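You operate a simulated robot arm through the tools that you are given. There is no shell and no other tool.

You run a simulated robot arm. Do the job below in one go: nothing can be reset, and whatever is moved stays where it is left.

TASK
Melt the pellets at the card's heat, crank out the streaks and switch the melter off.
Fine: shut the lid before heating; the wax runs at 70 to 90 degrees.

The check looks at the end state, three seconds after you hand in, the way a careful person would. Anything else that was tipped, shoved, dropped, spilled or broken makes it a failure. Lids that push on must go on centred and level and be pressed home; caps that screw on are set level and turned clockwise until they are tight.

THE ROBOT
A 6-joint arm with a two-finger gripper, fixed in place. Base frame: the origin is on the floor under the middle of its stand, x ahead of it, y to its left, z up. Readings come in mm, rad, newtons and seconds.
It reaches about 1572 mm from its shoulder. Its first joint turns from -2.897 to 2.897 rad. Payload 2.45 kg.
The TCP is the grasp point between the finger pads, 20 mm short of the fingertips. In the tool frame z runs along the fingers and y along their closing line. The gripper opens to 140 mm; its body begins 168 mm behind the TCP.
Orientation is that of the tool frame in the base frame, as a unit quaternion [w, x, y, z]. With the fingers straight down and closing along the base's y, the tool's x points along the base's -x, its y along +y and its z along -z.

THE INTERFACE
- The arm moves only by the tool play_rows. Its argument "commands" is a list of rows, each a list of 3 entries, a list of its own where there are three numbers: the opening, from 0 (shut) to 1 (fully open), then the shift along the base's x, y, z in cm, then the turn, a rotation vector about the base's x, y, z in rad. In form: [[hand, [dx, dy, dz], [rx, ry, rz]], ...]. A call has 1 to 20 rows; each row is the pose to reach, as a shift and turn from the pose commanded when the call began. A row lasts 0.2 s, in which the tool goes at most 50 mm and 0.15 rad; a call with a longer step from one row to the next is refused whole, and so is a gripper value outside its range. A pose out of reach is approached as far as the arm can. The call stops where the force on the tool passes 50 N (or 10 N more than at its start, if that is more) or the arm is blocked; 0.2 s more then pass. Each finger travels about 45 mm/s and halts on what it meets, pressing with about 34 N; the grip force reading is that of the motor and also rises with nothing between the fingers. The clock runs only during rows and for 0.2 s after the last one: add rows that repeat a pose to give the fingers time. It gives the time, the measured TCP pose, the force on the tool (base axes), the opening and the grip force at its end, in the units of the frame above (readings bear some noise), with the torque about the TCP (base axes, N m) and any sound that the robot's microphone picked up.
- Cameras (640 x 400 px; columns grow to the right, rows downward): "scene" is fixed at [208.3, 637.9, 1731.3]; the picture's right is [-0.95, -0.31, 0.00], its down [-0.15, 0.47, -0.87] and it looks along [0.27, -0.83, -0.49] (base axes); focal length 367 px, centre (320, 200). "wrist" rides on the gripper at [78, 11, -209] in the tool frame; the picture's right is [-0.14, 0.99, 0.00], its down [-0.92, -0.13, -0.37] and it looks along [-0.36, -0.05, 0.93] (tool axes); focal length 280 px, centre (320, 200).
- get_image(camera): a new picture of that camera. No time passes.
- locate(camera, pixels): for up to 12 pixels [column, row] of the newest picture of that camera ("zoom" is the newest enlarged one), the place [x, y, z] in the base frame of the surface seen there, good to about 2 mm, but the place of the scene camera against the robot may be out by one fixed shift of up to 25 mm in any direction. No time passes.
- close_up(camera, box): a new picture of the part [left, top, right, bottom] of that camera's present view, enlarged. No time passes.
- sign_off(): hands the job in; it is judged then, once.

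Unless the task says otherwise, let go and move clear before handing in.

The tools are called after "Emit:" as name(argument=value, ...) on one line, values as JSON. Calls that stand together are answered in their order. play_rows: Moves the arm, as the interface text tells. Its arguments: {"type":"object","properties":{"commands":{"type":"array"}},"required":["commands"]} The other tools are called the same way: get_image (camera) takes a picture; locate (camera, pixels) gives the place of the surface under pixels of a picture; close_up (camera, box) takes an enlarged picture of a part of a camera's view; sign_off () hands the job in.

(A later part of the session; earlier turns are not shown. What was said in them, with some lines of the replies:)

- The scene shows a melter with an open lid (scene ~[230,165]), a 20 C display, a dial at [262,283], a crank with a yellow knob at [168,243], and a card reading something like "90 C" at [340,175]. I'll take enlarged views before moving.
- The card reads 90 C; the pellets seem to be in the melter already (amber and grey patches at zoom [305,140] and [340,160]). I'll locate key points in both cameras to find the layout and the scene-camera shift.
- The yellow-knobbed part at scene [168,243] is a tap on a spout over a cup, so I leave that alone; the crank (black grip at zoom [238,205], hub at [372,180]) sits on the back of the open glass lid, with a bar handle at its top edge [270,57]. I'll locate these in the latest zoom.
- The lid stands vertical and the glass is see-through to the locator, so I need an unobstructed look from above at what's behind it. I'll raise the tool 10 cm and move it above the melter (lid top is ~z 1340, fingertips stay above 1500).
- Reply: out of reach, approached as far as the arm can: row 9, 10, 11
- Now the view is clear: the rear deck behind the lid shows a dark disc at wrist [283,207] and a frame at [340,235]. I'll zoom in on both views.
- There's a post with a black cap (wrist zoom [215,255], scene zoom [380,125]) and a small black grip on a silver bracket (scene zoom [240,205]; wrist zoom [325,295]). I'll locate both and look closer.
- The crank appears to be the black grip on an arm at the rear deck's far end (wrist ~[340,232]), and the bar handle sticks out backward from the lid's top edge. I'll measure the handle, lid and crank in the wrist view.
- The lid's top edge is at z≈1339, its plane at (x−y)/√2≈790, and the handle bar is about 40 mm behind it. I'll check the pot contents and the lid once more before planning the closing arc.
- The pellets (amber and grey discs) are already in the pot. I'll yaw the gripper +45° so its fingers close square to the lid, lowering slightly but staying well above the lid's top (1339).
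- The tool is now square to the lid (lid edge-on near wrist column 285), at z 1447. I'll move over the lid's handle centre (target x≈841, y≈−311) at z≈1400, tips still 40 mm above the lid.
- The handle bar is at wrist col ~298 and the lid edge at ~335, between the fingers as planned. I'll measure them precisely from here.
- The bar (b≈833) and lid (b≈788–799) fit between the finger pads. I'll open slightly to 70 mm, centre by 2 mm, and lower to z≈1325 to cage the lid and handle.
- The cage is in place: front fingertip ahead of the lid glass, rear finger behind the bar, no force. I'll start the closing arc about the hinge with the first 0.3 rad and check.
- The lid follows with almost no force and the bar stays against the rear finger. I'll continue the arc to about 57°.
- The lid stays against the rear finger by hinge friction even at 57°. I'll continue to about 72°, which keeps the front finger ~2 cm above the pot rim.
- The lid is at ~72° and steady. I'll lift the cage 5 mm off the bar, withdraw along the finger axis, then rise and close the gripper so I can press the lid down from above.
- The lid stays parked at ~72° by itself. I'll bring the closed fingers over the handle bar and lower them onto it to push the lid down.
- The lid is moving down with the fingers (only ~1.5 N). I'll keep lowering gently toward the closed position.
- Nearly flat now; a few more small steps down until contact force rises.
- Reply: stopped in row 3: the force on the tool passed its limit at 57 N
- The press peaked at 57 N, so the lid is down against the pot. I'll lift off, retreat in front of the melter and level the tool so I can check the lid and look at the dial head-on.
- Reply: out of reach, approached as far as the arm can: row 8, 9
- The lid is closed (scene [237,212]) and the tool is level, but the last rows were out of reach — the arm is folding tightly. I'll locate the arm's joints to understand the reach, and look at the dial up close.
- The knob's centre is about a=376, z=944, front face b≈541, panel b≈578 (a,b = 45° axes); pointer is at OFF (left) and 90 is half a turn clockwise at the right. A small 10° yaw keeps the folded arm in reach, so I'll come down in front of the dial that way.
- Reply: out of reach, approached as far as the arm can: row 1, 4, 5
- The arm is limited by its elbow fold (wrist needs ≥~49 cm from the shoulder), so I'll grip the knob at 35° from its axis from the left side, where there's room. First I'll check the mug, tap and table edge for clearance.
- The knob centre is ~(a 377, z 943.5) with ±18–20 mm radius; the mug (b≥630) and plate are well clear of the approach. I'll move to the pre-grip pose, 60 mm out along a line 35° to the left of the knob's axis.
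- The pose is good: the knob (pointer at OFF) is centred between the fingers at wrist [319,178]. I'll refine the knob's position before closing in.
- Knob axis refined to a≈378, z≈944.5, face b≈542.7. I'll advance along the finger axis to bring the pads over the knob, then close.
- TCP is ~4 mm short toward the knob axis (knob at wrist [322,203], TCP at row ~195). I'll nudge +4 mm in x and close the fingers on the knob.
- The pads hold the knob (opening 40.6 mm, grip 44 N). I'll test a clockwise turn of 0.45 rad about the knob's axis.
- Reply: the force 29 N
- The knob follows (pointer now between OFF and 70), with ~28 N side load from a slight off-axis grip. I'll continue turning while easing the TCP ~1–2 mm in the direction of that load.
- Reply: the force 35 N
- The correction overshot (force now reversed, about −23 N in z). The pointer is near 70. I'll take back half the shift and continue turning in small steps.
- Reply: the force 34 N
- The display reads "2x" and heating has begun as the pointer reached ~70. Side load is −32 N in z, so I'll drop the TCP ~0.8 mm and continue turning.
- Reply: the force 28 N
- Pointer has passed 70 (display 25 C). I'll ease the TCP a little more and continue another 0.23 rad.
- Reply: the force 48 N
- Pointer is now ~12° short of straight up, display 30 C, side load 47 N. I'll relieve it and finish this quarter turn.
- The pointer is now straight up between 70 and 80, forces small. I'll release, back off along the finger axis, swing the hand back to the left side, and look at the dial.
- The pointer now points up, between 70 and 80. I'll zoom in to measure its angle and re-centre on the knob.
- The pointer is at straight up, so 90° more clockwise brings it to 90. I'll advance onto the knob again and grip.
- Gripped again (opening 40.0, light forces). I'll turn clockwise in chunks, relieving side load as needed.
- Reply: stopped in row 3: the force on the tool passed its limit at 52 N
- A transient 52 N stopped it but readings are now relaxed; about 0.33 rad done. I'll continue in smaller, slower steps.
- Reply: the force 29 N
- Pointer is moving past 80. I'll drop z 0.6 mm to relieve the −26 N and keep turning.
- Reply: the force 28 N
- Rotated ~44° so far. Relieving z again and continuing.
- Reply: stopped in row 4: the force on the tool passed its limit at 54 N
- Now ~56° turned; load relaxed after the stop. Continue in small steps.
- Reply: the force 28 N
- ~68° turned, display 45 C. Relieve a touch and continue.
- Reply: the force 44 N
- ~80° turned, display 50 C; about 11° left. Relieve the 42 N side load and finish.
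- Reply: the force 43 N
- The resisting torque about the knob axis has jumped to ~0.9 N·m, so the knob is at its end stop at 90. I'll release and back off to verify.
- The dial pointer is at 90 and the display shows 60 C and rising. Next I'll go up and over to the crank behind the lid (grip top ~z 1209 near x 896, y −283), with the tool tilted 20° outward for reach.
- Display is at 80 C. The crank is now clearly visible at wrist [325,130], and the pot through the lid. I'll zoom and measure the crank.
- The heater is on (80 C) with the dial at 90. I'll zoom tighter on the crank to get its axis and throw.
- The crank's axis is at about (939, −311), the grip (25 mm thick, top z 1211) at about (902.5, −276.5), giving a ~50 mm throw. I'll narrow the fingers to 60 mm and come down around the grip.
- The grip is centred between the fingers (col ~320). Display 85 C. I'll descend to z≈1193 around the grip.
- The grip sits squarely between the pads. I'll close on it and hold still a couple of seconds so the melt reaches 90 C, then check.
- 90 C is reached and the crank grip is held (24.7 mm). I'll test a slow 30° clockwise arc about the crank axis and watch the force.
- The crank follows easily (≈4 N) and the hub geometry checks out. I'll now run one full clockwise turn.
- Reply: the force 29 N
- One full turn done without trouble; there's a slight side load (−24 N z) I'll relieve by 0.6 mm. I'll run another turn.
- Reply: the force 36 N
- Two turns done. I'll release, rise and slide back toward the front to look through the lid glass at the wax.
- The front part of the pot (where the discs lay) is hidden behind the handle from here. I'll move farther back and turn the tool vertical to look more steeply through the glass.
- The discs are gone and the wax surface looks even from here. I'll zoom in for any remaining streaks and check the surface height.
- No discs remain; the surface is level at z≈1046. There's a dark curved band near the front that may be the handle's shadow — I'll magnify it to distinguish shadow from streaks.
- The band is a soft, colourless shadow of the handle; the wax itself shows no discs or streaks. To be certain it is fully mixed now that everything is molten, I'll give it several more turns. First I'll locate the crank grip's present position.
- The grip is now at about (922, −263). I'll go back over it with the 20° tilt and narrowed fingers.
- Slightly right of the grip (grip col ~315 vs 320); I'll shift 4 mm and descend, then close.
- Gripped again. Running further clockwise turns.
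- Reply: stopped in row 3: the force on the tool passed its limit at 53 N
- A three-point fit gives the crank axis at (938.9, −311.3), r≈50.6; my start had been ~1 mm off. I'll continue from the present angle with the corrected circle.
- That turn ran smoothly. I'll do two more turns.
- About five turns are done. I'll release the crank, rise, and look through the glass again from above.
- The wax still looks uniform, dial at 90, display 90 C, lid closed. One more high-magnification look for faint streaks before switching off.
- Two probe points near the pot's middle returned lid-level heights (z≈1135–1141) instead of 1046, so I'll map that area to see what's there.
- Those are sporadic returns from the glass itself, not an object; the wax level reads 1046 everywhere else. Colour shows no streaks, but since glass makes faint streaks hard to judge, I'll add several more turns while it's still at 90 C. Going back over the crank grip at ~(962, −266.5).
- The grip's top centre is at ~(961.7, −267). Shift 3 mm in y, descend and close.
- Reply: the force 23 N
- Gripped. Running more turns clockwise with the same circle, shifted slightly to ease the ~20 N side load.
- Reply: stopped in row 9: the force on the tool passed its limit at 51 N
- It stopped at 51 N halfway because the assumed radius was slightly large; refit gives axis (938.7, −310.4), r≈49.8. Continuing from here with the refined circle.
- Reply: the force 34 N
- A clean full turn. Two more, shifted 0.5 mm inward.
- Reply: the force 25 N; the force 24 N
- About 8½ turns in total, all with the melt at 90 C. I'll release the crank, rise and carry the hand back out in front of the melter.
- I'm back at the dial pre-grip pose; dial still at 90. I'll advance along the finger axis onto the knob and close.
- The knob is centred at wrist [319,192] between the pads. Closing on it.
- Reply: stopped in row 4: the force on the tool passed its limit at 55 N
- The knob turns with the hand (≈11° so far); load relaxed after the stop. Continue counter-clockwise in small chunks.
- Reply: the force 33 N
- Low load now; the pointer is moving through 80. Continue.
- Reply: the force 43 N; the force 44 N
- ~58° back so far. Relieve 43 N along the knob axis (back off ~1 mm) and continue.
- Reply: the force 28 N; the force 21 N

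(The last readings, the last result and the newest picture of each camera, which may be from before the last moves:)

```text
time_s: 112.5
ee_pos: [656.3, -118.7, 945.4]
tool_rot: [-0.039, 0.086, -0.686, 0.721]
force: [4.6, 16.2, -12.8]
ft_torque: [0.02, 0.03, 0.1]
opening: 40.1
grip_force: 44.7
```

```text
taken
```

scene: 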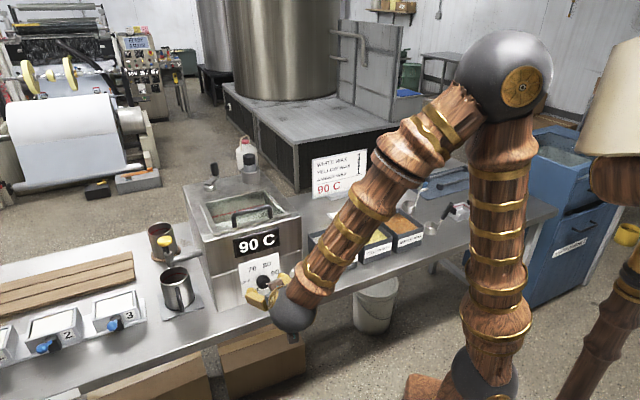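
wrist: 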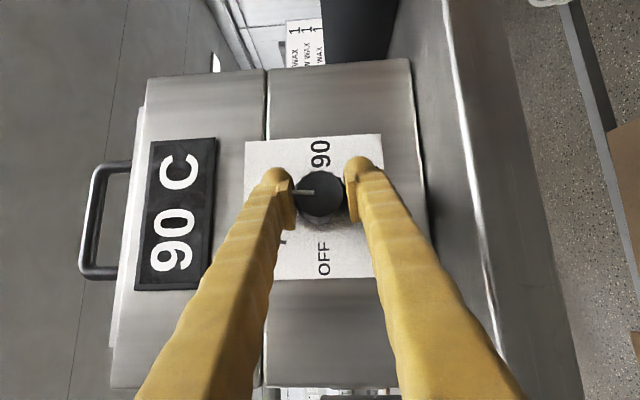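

~83° back. A bit more (10°) is available here, then I'll re-grip from above.

Emit:
play_rows(commands=[[0.2, [0.01, 0.03, -0.03], [0, 0, 0]], [0.2, [0.01, 0.03, -0.03], [-0.05, 0.05, 0]], [0.2, [0.01, 0.03, -0.03], [-0.1, 0.1, 0]], [0.2, [0.01, 0.03, -0.03], [-0.13, 0.13, 0]]])

Emit:
get_image(camera="wrist")

```text
time_s: 113.5
ee_pos: [655.1, -119.5, 943.9]
tool_rot: [0.011, 0.135, -0.639, 0.757]
force: [9.0, 0.5, -5.5]
ft_torque: [0.0, 0.01, -0.01]
opening: 40.1
grip_force: 44.3
```

```text
taken
```

wrist: 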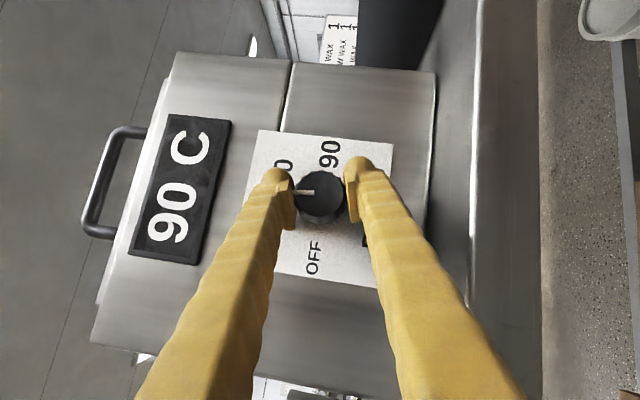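

~93° back, so the pointer is just left of straight up. I'll release, back off, swing the hand up to the top position and re-grip for the last ~87°.

Emit:
play_rows(commands=[[0.5, [0, 0, 0], [0, 0, 0]], [0.5, [0, 0, 0], [0, 0, 0]], [0.5, [-0.66, 3.4, -0.51], [0, 0, 0]], [0.5, [-1.31, 6.8, -1.03], [0, 0, 0]], [0.5, [-1.24, 6.86, -0.48], [0.0976, -0.0976, 0]], [0.5, [-1.22, 6.88, 0.07], [0.1952, -0.1952, 0]], [0.5, [-1.26, 6.84, 0.62], [0.2928, -0.2928, 0]], [0.5, [-1.34, 6.76, 1.16], [0.3904, -0.3904, 0]], [0.5, [-1.48, 6.62, 1.67], [0.488, -0.488, 0]], [0.5, [-1.67, 6.43, 2.16], [0.5856, -0.5856, 0]], [0.5, [-1.9, 6.2, 2.6], [0.6832, -0.6832, 0]], [0.5, [-2.17, 5.93, 2.99], [0.7808, -0.7808, 0]], [0.5, [-2.48, 5.62, 3.33], [0.8784, -0.8784, 0]], [0.5, [-2.82, 5.28, 3.6], [0.976, -0.976, 0]], [0.5, [-3.18, 4.92, 3.81], [1.0736, -1.0736, 0]], [0.5, [-3.56, 4.54, 3.94], [1.1712, -1.1712, 0]], [0.5, [-3.56, 4.54, 3.94], [1.1712, -1.1712, 0]]])

Emit:
get_image(camera="wrist")

Emit:
close_up(camera="wrist", box=[250, 120, 390, 250])

```text
time_s: 117.1
ee_pos: [619.9, -73.8, 984.4]
tool_rot: [0.396, 0.298, 0.832, -0.249]
force: [0.7, 0.3, -0.4]
ft_torque: [-0.02, -0.04, -0.01]
opening: 70.1
grip_force: 0.0
```

```text
taken
```

wrist: 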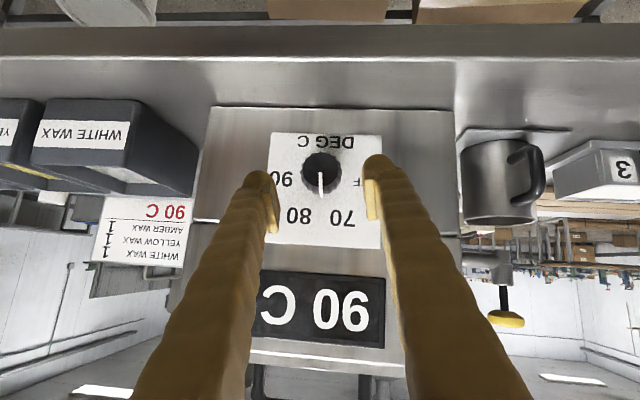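

```text
3.08 times, centred on (320, 185) of wrist
```

zoom: 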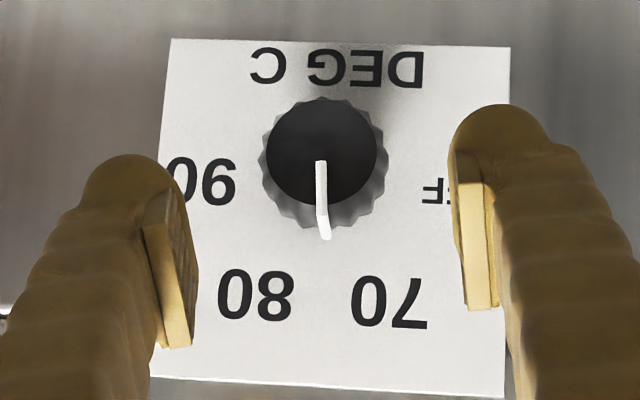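

The pointer is straight up between 80 and 70. I'll advance and grip again from the top.

Emit:
play_rows(commands=[[0.5, [1.2, -1.5, -1.35], [0, 0, 0]], [0.5, [2.4, -3.0, -2.7], [0, 0, 0]], [0.5, [3.55, -4.5, -4.0], [0, 0, 0]], [0.35, [3.55, -4.5, -4.0], [0, 0, 0]], [0.2, [3.55, -4.5, -4.0], [0, 0, 0]], [0.2, [3.55, -4.5, -4.0], [0, 0, 0]], [0.2, [3.55, -4.5, -4.0], [0, 0, 0]]])

Emit:
get_image(camera="wrist")

```text
time_s: 118.7
ee_pos: [656.5, -117.6, 944.6]
tool_rot: [0.395, 0.298, 0.832, -0.25]
force: [-2.0, -17.1, 0.7]
ft_torque: [0.07, -0.01, -0.03]
opening: 40.6
grip_force: 44.4
```

```text
taken
```

wrist: 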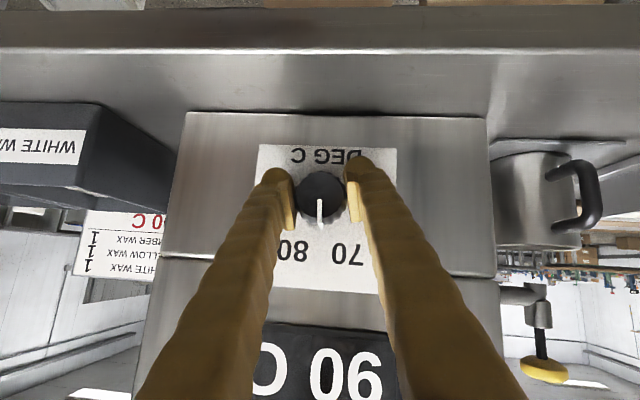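

Gripped (40.6 mm). Turning counter-clockwise in chunks toward OFF.

Emit:
play_rows(commands=[[0.2, [0, -0.02, 0], [-0.05, 0.05, 0]], [0.2, [0, -0.02, 0.01], [-0.1, 0.1, 0]], [0.2, [0, -0.02, 0.02], [-0.15, 0.15, 0]]])

Emit:
play_rows(commands=[[0.2, [0, 0, 0], [-0.04, 0.04, 0]], [0.2, [0, 0, 0.02], [-0.08, 0.08, 0]], [0.2, [0, 0, 0.03], [-0.12, 0.12, 0]]])

Emit:
get_image(camera="wrist")

```text
time_s: 119.5
ee_pos: [655.5, -118.5, 943.8]
tool_rot: [0.353, 0.247, 0.839, -0.332]
force: [-19.0, -0.4, -4.8]
ft_torque: [0.05, 0.01, -0.26]
opening: 40.3
grip_force: 44.8
```

```text
time_s: 120.3
ee_pos: [655.3, -118.8, 945.3]
tool_rot: [0.316, 0.206, 0.837, -0.397]
force: [-27.9, 10.3, -27.8]
ft_torque: [0.34, 0.42, 0.14]
opening: 40.3
grip_force: 44.5
```

```text
taken
```

wrist: 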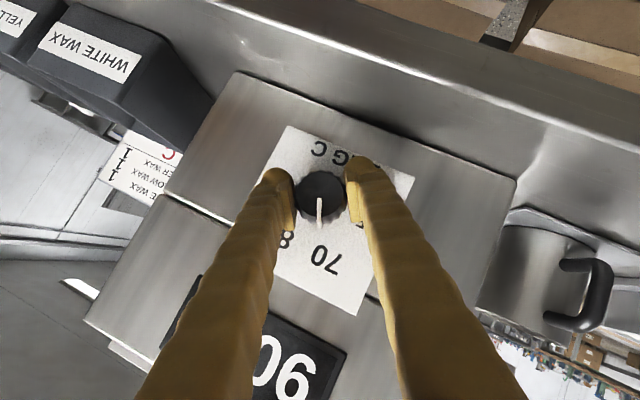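

Emit:
play_rows(commands=[[0.2, [-0.06, 0.02, -0.07], [0, 0, 0]], [0.2, [-0.06, 0.02, -0.07], [-0.05, 0.05, 0]], [0.2, [-0.06, 0.02, -0.06], [-0.1, 0.1, 0]], [0.2, [-0.06, 0.02, -0.06], [-0.15, 0.15, 0]]])

Emit:
play_rows(commands=[[0.2, [0, 0, 0], [-0.04, 0.04, 0]], [0.2, [0, 0, 0], [-0.08, 0.08, 0]], [0.2, [0, 0, 0], [-0.12, 0.12, 0]]])

Emit:
get_image(camera="wrist")

```text
time_s: 121.3
ee_pos: [656.1, -118.7, 944.7]
tool_rot: [0.269, 0.152, 0.825, -0.473]
force: [6.6, -8.8, 5.2]
ft_torque: [-0.01, -0.01, -0.02]
opening: 40.6
grip_force: 45.4
```

```text
time_s: 122.1
ee_pos: [654.9, -119.2, 944.3]
tool_rot: [0.227, 0.106, 0.81, -0.53]
force: [26.7, -29.0, 22.9]
ft_torque: [-0.09, -0.03, 0.25]
opening: 40.5
grip_force: 45.5
```

```text
taken
```

wrist: 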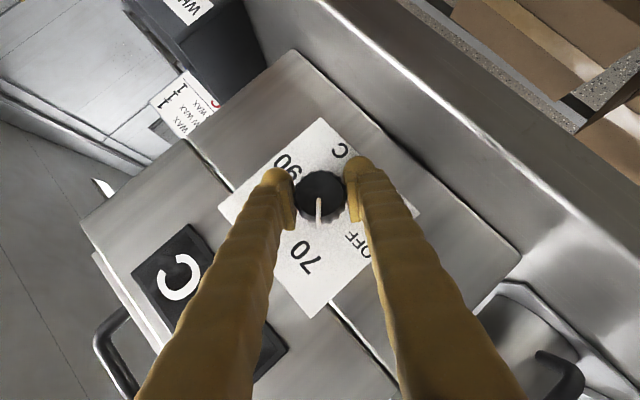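

Emit:
play_rows(commands=[[0.2, [0.05, -0.05, 0.06], [0, 0, 0]], [0.2, [0.05, -0.05, 0.06], [-0.05, 0.05, 0]], [0.2, [0.05, -0.05, 0.06], [-0.1, 0.1, 0]], [0.2, [0.05, -0.05, 0.06], [-0.15, 0.15, 0]]])

Emit:
play_rows(commands=[[0.2, [0, 0, 0], [-0.04, 0.04, 0]], [0.2, [0, 0, 0], [-0.08, 0.08, 0]], [0.2, [0, 0, 0], [-0.12, 0.12, 0]]])

Emit:
get_image(camera="wrist")

```text
time_s: 123.1
ee_pos: [654.5, -119.0, 945.1]
tool_rot: [0.172, 0.048, 0.784, -0.595]
force: [-14.1, 30.8, 15.9]
ft_torque: [-0.24, -0.19, 0.16]
opening: 40.2
grip_force: 45.2
```

```text
time_s: 123.9
ee_pos: [654.9, -118.4, 944.8]
tool_rot: [0.127, 0.002, 0.755, -0.643]
force: [-8.1, 20.4, 4.1]
ft_torque: [0.01, 0.03, 0.19]
opening: 40.0
grip_force: 44.9
```

```text
taken
```

wrist: 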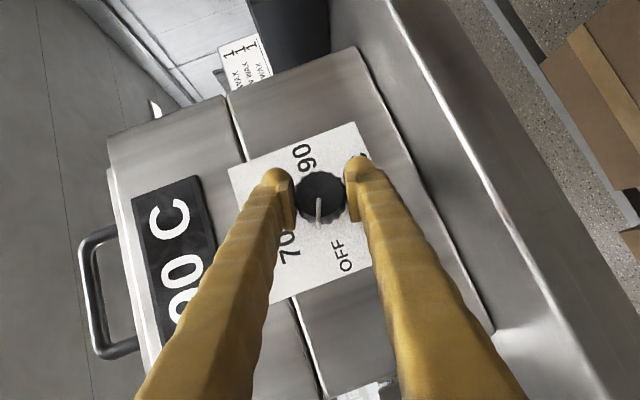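

~64° done; OFF is near. Continue.

Emit:
play_rows(commands=[[0.2, [0, 0.04, 0], [0, 0, 0]], [0.2, [0, 0.04, 0], [-0.05, 0.05, 0]], [0.2, [0, 0.04, 0], [-0.1, 0.1, 0]], [0.2, [0, 0.04, 0], [-0.15, 0.15, 0]]])

Emit:
play_rows(commands=[[0.2, [0, 0, 0], [-0.04, 0.04, 0]], [0.2, [0, 0, 0], [-0.08, 0.08, 0]], [0.2, [0, 0, 0], [-0.12, 0.12, 0]]])

Emit:
get_image(camera="wrist")

```text
time_s: 124.9
ee_pos: [655.0, -117.8, 943.7]
tool_rot: [0.07, -0.055, 0.712, -0.696]
force: [5.7, -7.2, 5.9]
ft_torque: [-0.18, -0.14, -0.06]
opening: 40.3
grip_force: 45.0
```

```text
time_s: 125.7
ee_pos: [655.6, -119.4, 945.6]
tool_rot: [-0.025, 0.101, -0.672, 0.733]
force: [-7.3, 31.1, 18.1]
ft_torque: [-0.31, -0.26, 0.24]
opening: 40.2
grip_force: 44.7
```

```text
taken
```

wrist: 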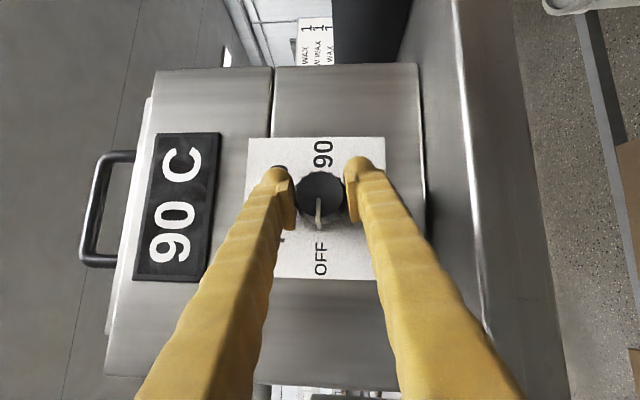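

The pointer now points at OFF. I'll turn a touch further to feel for the end stop.

Emit:
play_rows(commands=[[0.2, [-0.02, 0.05, 0.04], [0, 0, 0]], [0.2, [-0.02, 0.05, 0.04], [-0.03, 0.03, 0]], [0.2, [-0.02, 0.05, 0.04], [-0.06, 0.06, 0]]])

Emit:
get_image(camera="wrist")

Emit:
get_image(camera="scene")

```text
time_s: 126.5
ee_pos: [654.9, -118.8, 943.8]
tool_rot: [0.0, 0.123, -0.651, 0.749]
force: [20.8, -27.4, 24.3]
ft_torque: [0.25, -0.64, -0.21]
opening: 40.1
grip_force: 45.3
```

```text
taken
```

wrist: 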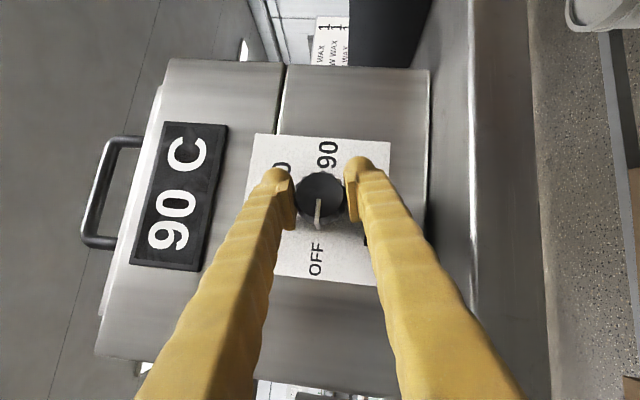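

```text
taken
```

scene: 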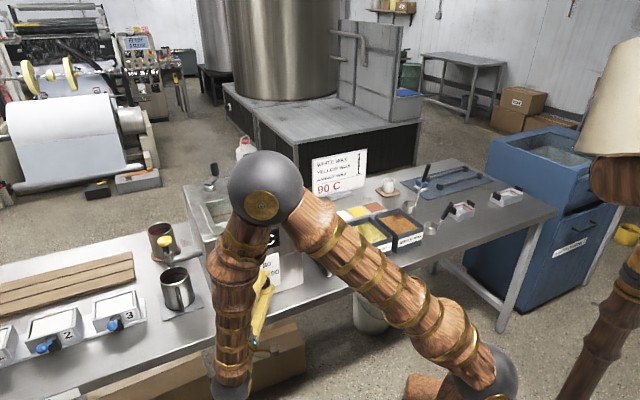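

Torque about the knob axis has risen to ~0.6 N·m, so it's against the OFF stop. I'll release and back away to verify.

Emit:
play_rows(commands=[[0.5, [0, 0, 0], [0, 0, 0]], [0.5, [0, 0, 0], [0, 0, 0]], [0.5, [-0.66, 3.4, -0.44], [0, 0, 0]], [0.5, [-1.29, 6.81, -0.87], [0, 0, 0]], [0.5, [-2.0, 9.5, -0.5], [0, 0, 0]]])

Emit:
get_image(camera="wrist")

Emit:
close_up(camera="wrist", box=[260, 90, 390, 230])

```text
time_s: 127.7
ee_pos: [637.1, -22.2, 938.3]
tool_rot: [-0.001, 0.122, -0.651, 0.749]
force: [-0.2, 1.1, -0.9]
ft_torque: [0.02, -0.01, 0.02]
opening: 69.9
grip_force: 0.0
```

```text
taken
```

wrist: 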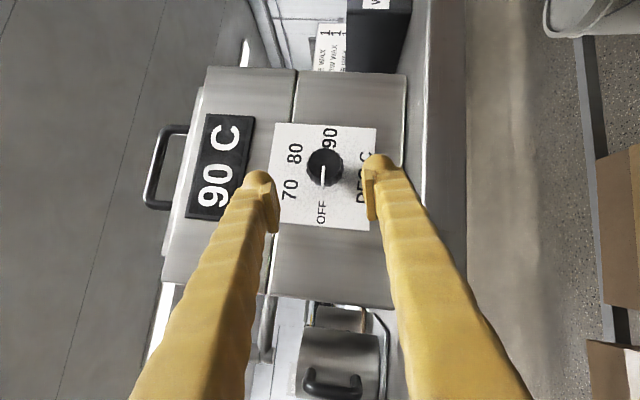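

```text
2.86 times, centred on (325, 160) of wrist
```

zoom: 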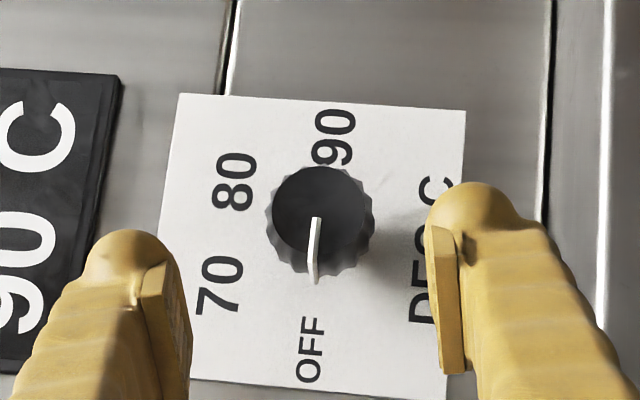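

The pointer sits on OFF, as it did at the start. I'll raise the hand clear of the melter and check the whole scene and the display.

Emit:
play_rows(commands=[[0.5, [-0.7, 2.5, 2], [0, 0, 0]], [0.5, [-1.4, 5, 5], [0, 0, 0]], [0.5, [-1.4, 5, 9.5], [0, 0, 0]], [0.5, [-1.4, 5, 14], [0, 0, 0]], [0.5, [-1.4, 5, 18.5], [0, 0, 0]], [0.5, [-1.4, 5, 23], [0, 0, 0]], [0.5, [-1.4, 5, 27.5], [0, 0, 0]], [0.5, [-1.4, 5, 32], [0, 0, 0]], [0.5, [-1.4, 5, 36], [0, 0, 0]], [0.5, [-1.4, 5, 36], [0, 0, 0]], [0.5, [-1.4, 5, 36], [0, 0, 0]]])

Emit:
get_image(camera="scene")

Emit:
get_image(camera="wrist")

```text
time_s: 130.1
ee_pos: [617.4, 26.6, 1298.5]
tool_rot: [-0.002, 0.123, -0.651, 0.749]
force: [-0.5, -0.2, -0.9]
ft_torque: [-0.02, -0.03, 0.0]
opening: 70.0
grip_force: 0.1
```

```text
taken
```

scene: 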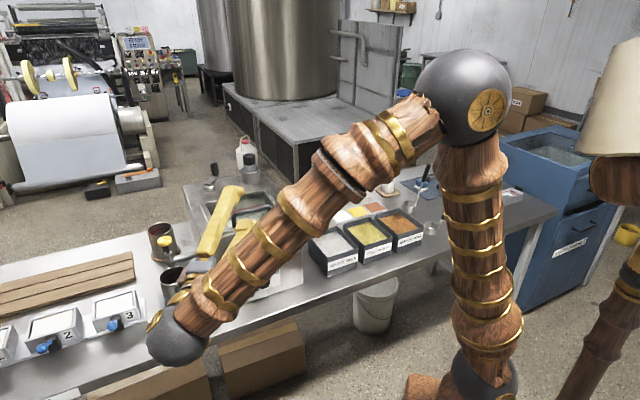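

```text
taken
```

wrist: 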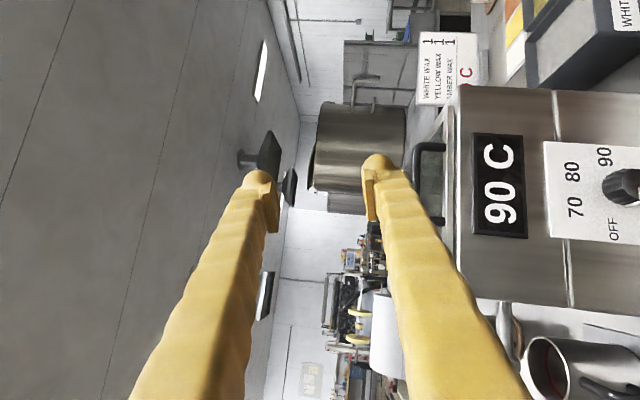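

Dial reads OFF, lid shut, display 90 C and no longer heated. I'll return the hand to its starting pose, tool down, so the scene view is unobstructed for a last check.

Emit:
play_rows(commands=[[0.5, [-0.4, -0.3, 1.2], [0.142, 0, -0.023]], [0.5, [-0.9, -0.7, 2.4], [0.283, 0.001, -0.047]], [0.5, [-1.3, -1.1, 3.6], [0.425, 0.001, -0.07]], [0.5, [-1.7, -1.4, 4.7], [0.567, 0.002, -0.093]], [0.5, [-2.2, -1.8, 5.9], [0.708, 0.002, -0.116]], [0.5, [-2.6, -2.2, 7.1], [0.85, 0.003, -0.14]], [0.5, [-3, -2.5, 8.3], [0.992, 0.003, -0.163]], [0.5, [-3.5, -2.9, 9.5], [1.133, 0.003, -0.186]], [0.5, [-3.9, -3.2, 10.7], [1.275, 0.004, -0.209]], [0.5, [-4.3, -3.6, 11.8], [1.417, 0.004, -0.233]], [0.5, [-4.8, -4, 13], [1.558, 0.005, -0.256]], [0.5, [-5.2, -4.3, 14.2], [1.7, 0.005, -0.279]], [0.5, [-5.2, -4.3, 14.2], [1.7, 0.005, -0.279]]])

Emit:
get_image(camera="scene")

Emit:
close_up(camera="scene", box=[140, 150, 320, 320])

Emit:
get_image(camera="wrist")

```text
time_s: 132.9
ee_pos: [568.9, -16.0, 1441.5]
tool_rot: [-0.001, -0.001, 1.0, 0.0]
force: [0.5, 0.5, 0.8]
ft_torque: [0.04, 0.0, 0.0]
opening: 70.1
grip_force: 0.1
```

```text
taken
```

scene: 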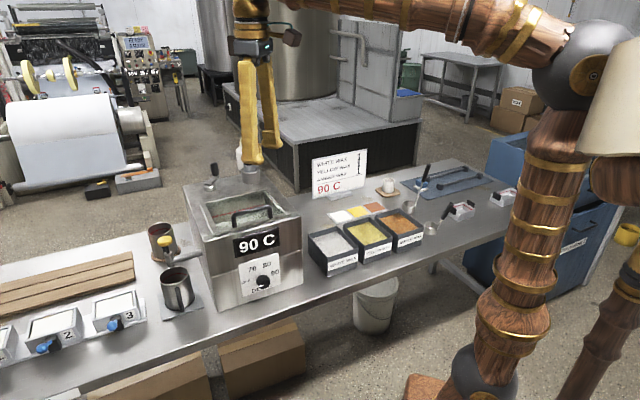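

```text
2.35 times, centred on (230, 235) of scene
```

zoom: 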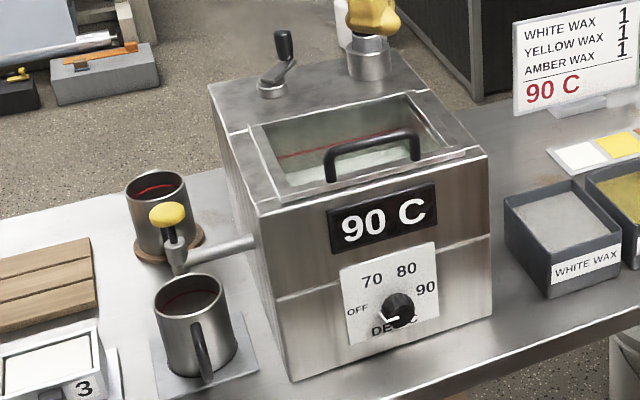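

```text
taken
```

wrist: 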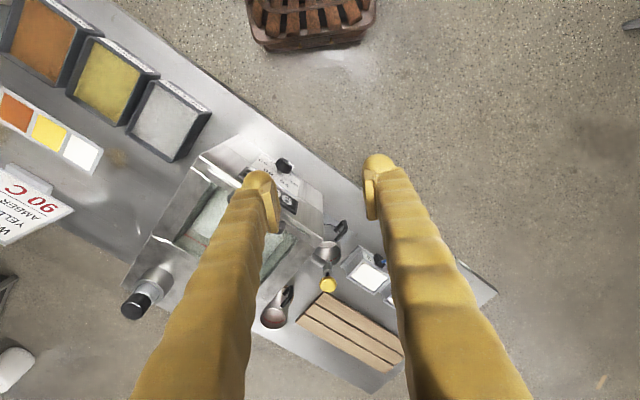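

Lid shut, dial at OFF, cups, card and tap undisturbed. I'll let a few seconds pass to confirm the temperature starts to fall.

Emit:
play_rows(commands=[[0.5, [0, 0, 0], [0, 0, 0]], [0.5, [0, 0, 0], [0, 0, 0]], [0.5, [0, 0, 0], [0, 0, 0]], [0.5, [0, 0, 0], [0, 0, 0]], [0.5, [0, 0, 0], [0, 0, 0]], [0.5, [0, 0, 0], [0, 0, 0]], [0.5, [0, 0, 0], [0, 0, 0]], [0.5, [0, 0, 0], [0, 0, 0]], [0.5, [0, 0, 0], [0, 0, 0]], [0.5, [0, 0, 0], [0, 0, 0]], [0.5, [0, 0, 0], [0, 0, 0]], [0.5, [0, 0, 0], [0, 0, 0]], [0.5, [0, 0, 0], [0, 0, 0]], [0.5, [0, 0, 0], [0, 0, 0]], [0.5, [0, 0, 0], [0, 0, 0]], [0.5, [0, 0, 0], [0, 0, 0]], [0.5, [0, 0, 0], [0, 0, 0]], [0.5, [0, 0, 0], [0, 0, 0]], [0.5, [0, 0, 0], [0, 0, 0]], [0.5, [0, 0, 0], [0, 0, 0]]])

Emit:
close_up(camera="scene", box=[190, 170, 310, 305])

Emit:
close_up(camera="scene", box=[225, 245, 305, 300])

```text
time_s: 137.1
ee_pos: [569.0, -15.8, 1441.6]
tool_rot: [-0.001, -0.001, 1.0, -0.002]
force: [-0.2, -0.5, 0.6]
ft_torque: [0.02, -0.01, -0.03]
opening: 70.0
grip_force: 0.1
```

```text
2.96 times, centred on (250, 238) of scene
```

zoom: 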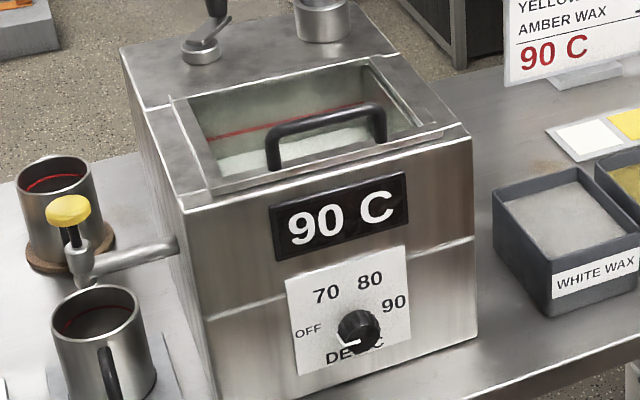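

```text
7.27 times, centred on (265, 272) of scene
```

zoom: 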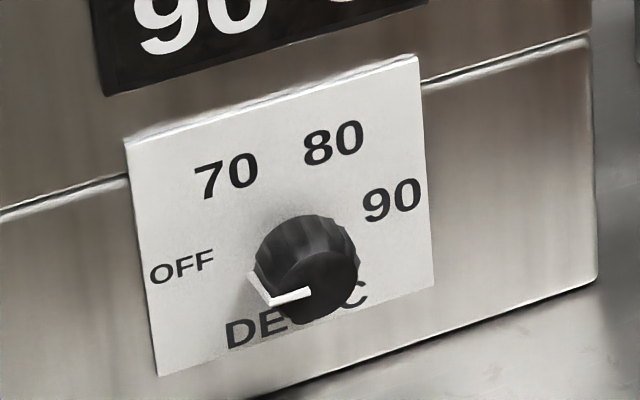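

The dial's pointer matches its original OFF position. One last check that the lid is seated level, from surface heights at its corners.

Emit:
close_up(camera="scene", box=[180, 180, 310, 260])

Emit:
locate(camera="zoom", pixels=[[180, 255], [500, 195], [130, 130], [370, 65], [150, 190], [80, 200], [560, 190], [320, 228], [200, 285], [480, 215]])

```text
4.92 times, centred on (245, 220) of scene
```

zoom: 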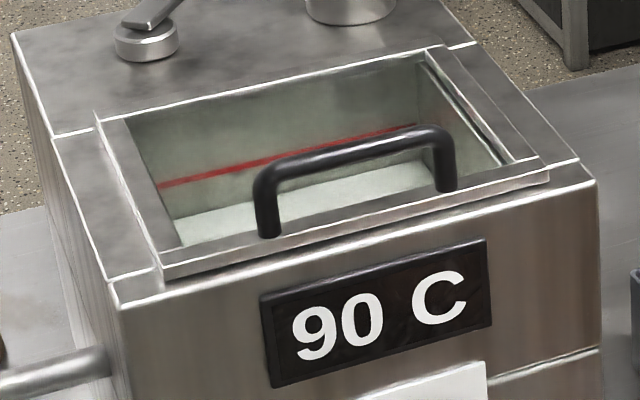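

```text
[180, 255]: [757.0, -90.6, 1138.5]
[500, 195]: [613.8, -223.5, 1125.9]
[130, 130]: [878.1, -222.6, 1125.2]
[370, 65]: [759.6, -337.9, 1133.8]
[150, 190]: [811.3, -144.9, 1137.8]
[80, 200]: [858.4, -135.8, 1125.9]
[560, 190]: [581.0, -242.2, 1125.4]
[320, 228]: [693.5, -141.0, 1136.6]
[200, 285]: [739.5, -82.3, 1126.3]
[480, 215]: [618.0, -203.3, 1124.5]
```

The lid's frame is level and seated (≈11 mm above the deck all round), the dial is at OFF, the wax is melted and uniform, and the arm is clear. Handing in.

Emit:
sign_off()

```text
The job is handed in.
```

The job is done and handed in, though two results rest on limited evidence. I could only judge the wax through the tinted lid glass, and the display was still showing 90 °C at the end.

- **Lid:** I shut it before any heating. I pressed it down until the force peaked at 57 N, and its frame read level within the camera's accuracy.
- **Heat:** I set the dial to 90, the temperature on the card, and the display reached 90 °C.
- **Wax:** The pellet discs were gone and the surface looked even, with no streaks I could see. I had expected the amber pellets to tint the wax, but it still looked pale. Because of that I turned the crank about 8½ times in all, at 90 °C, to be safe.
- **Switch-off:** The dial is back against its stop at OFF, pointing where it did at the start. About 10 seconds later the display had not dropped from 90 °C, so I did not see it cooling.

The tap, cups, card and pellet trays looked undisturbed, and the arm ended empty and clear of the bench.
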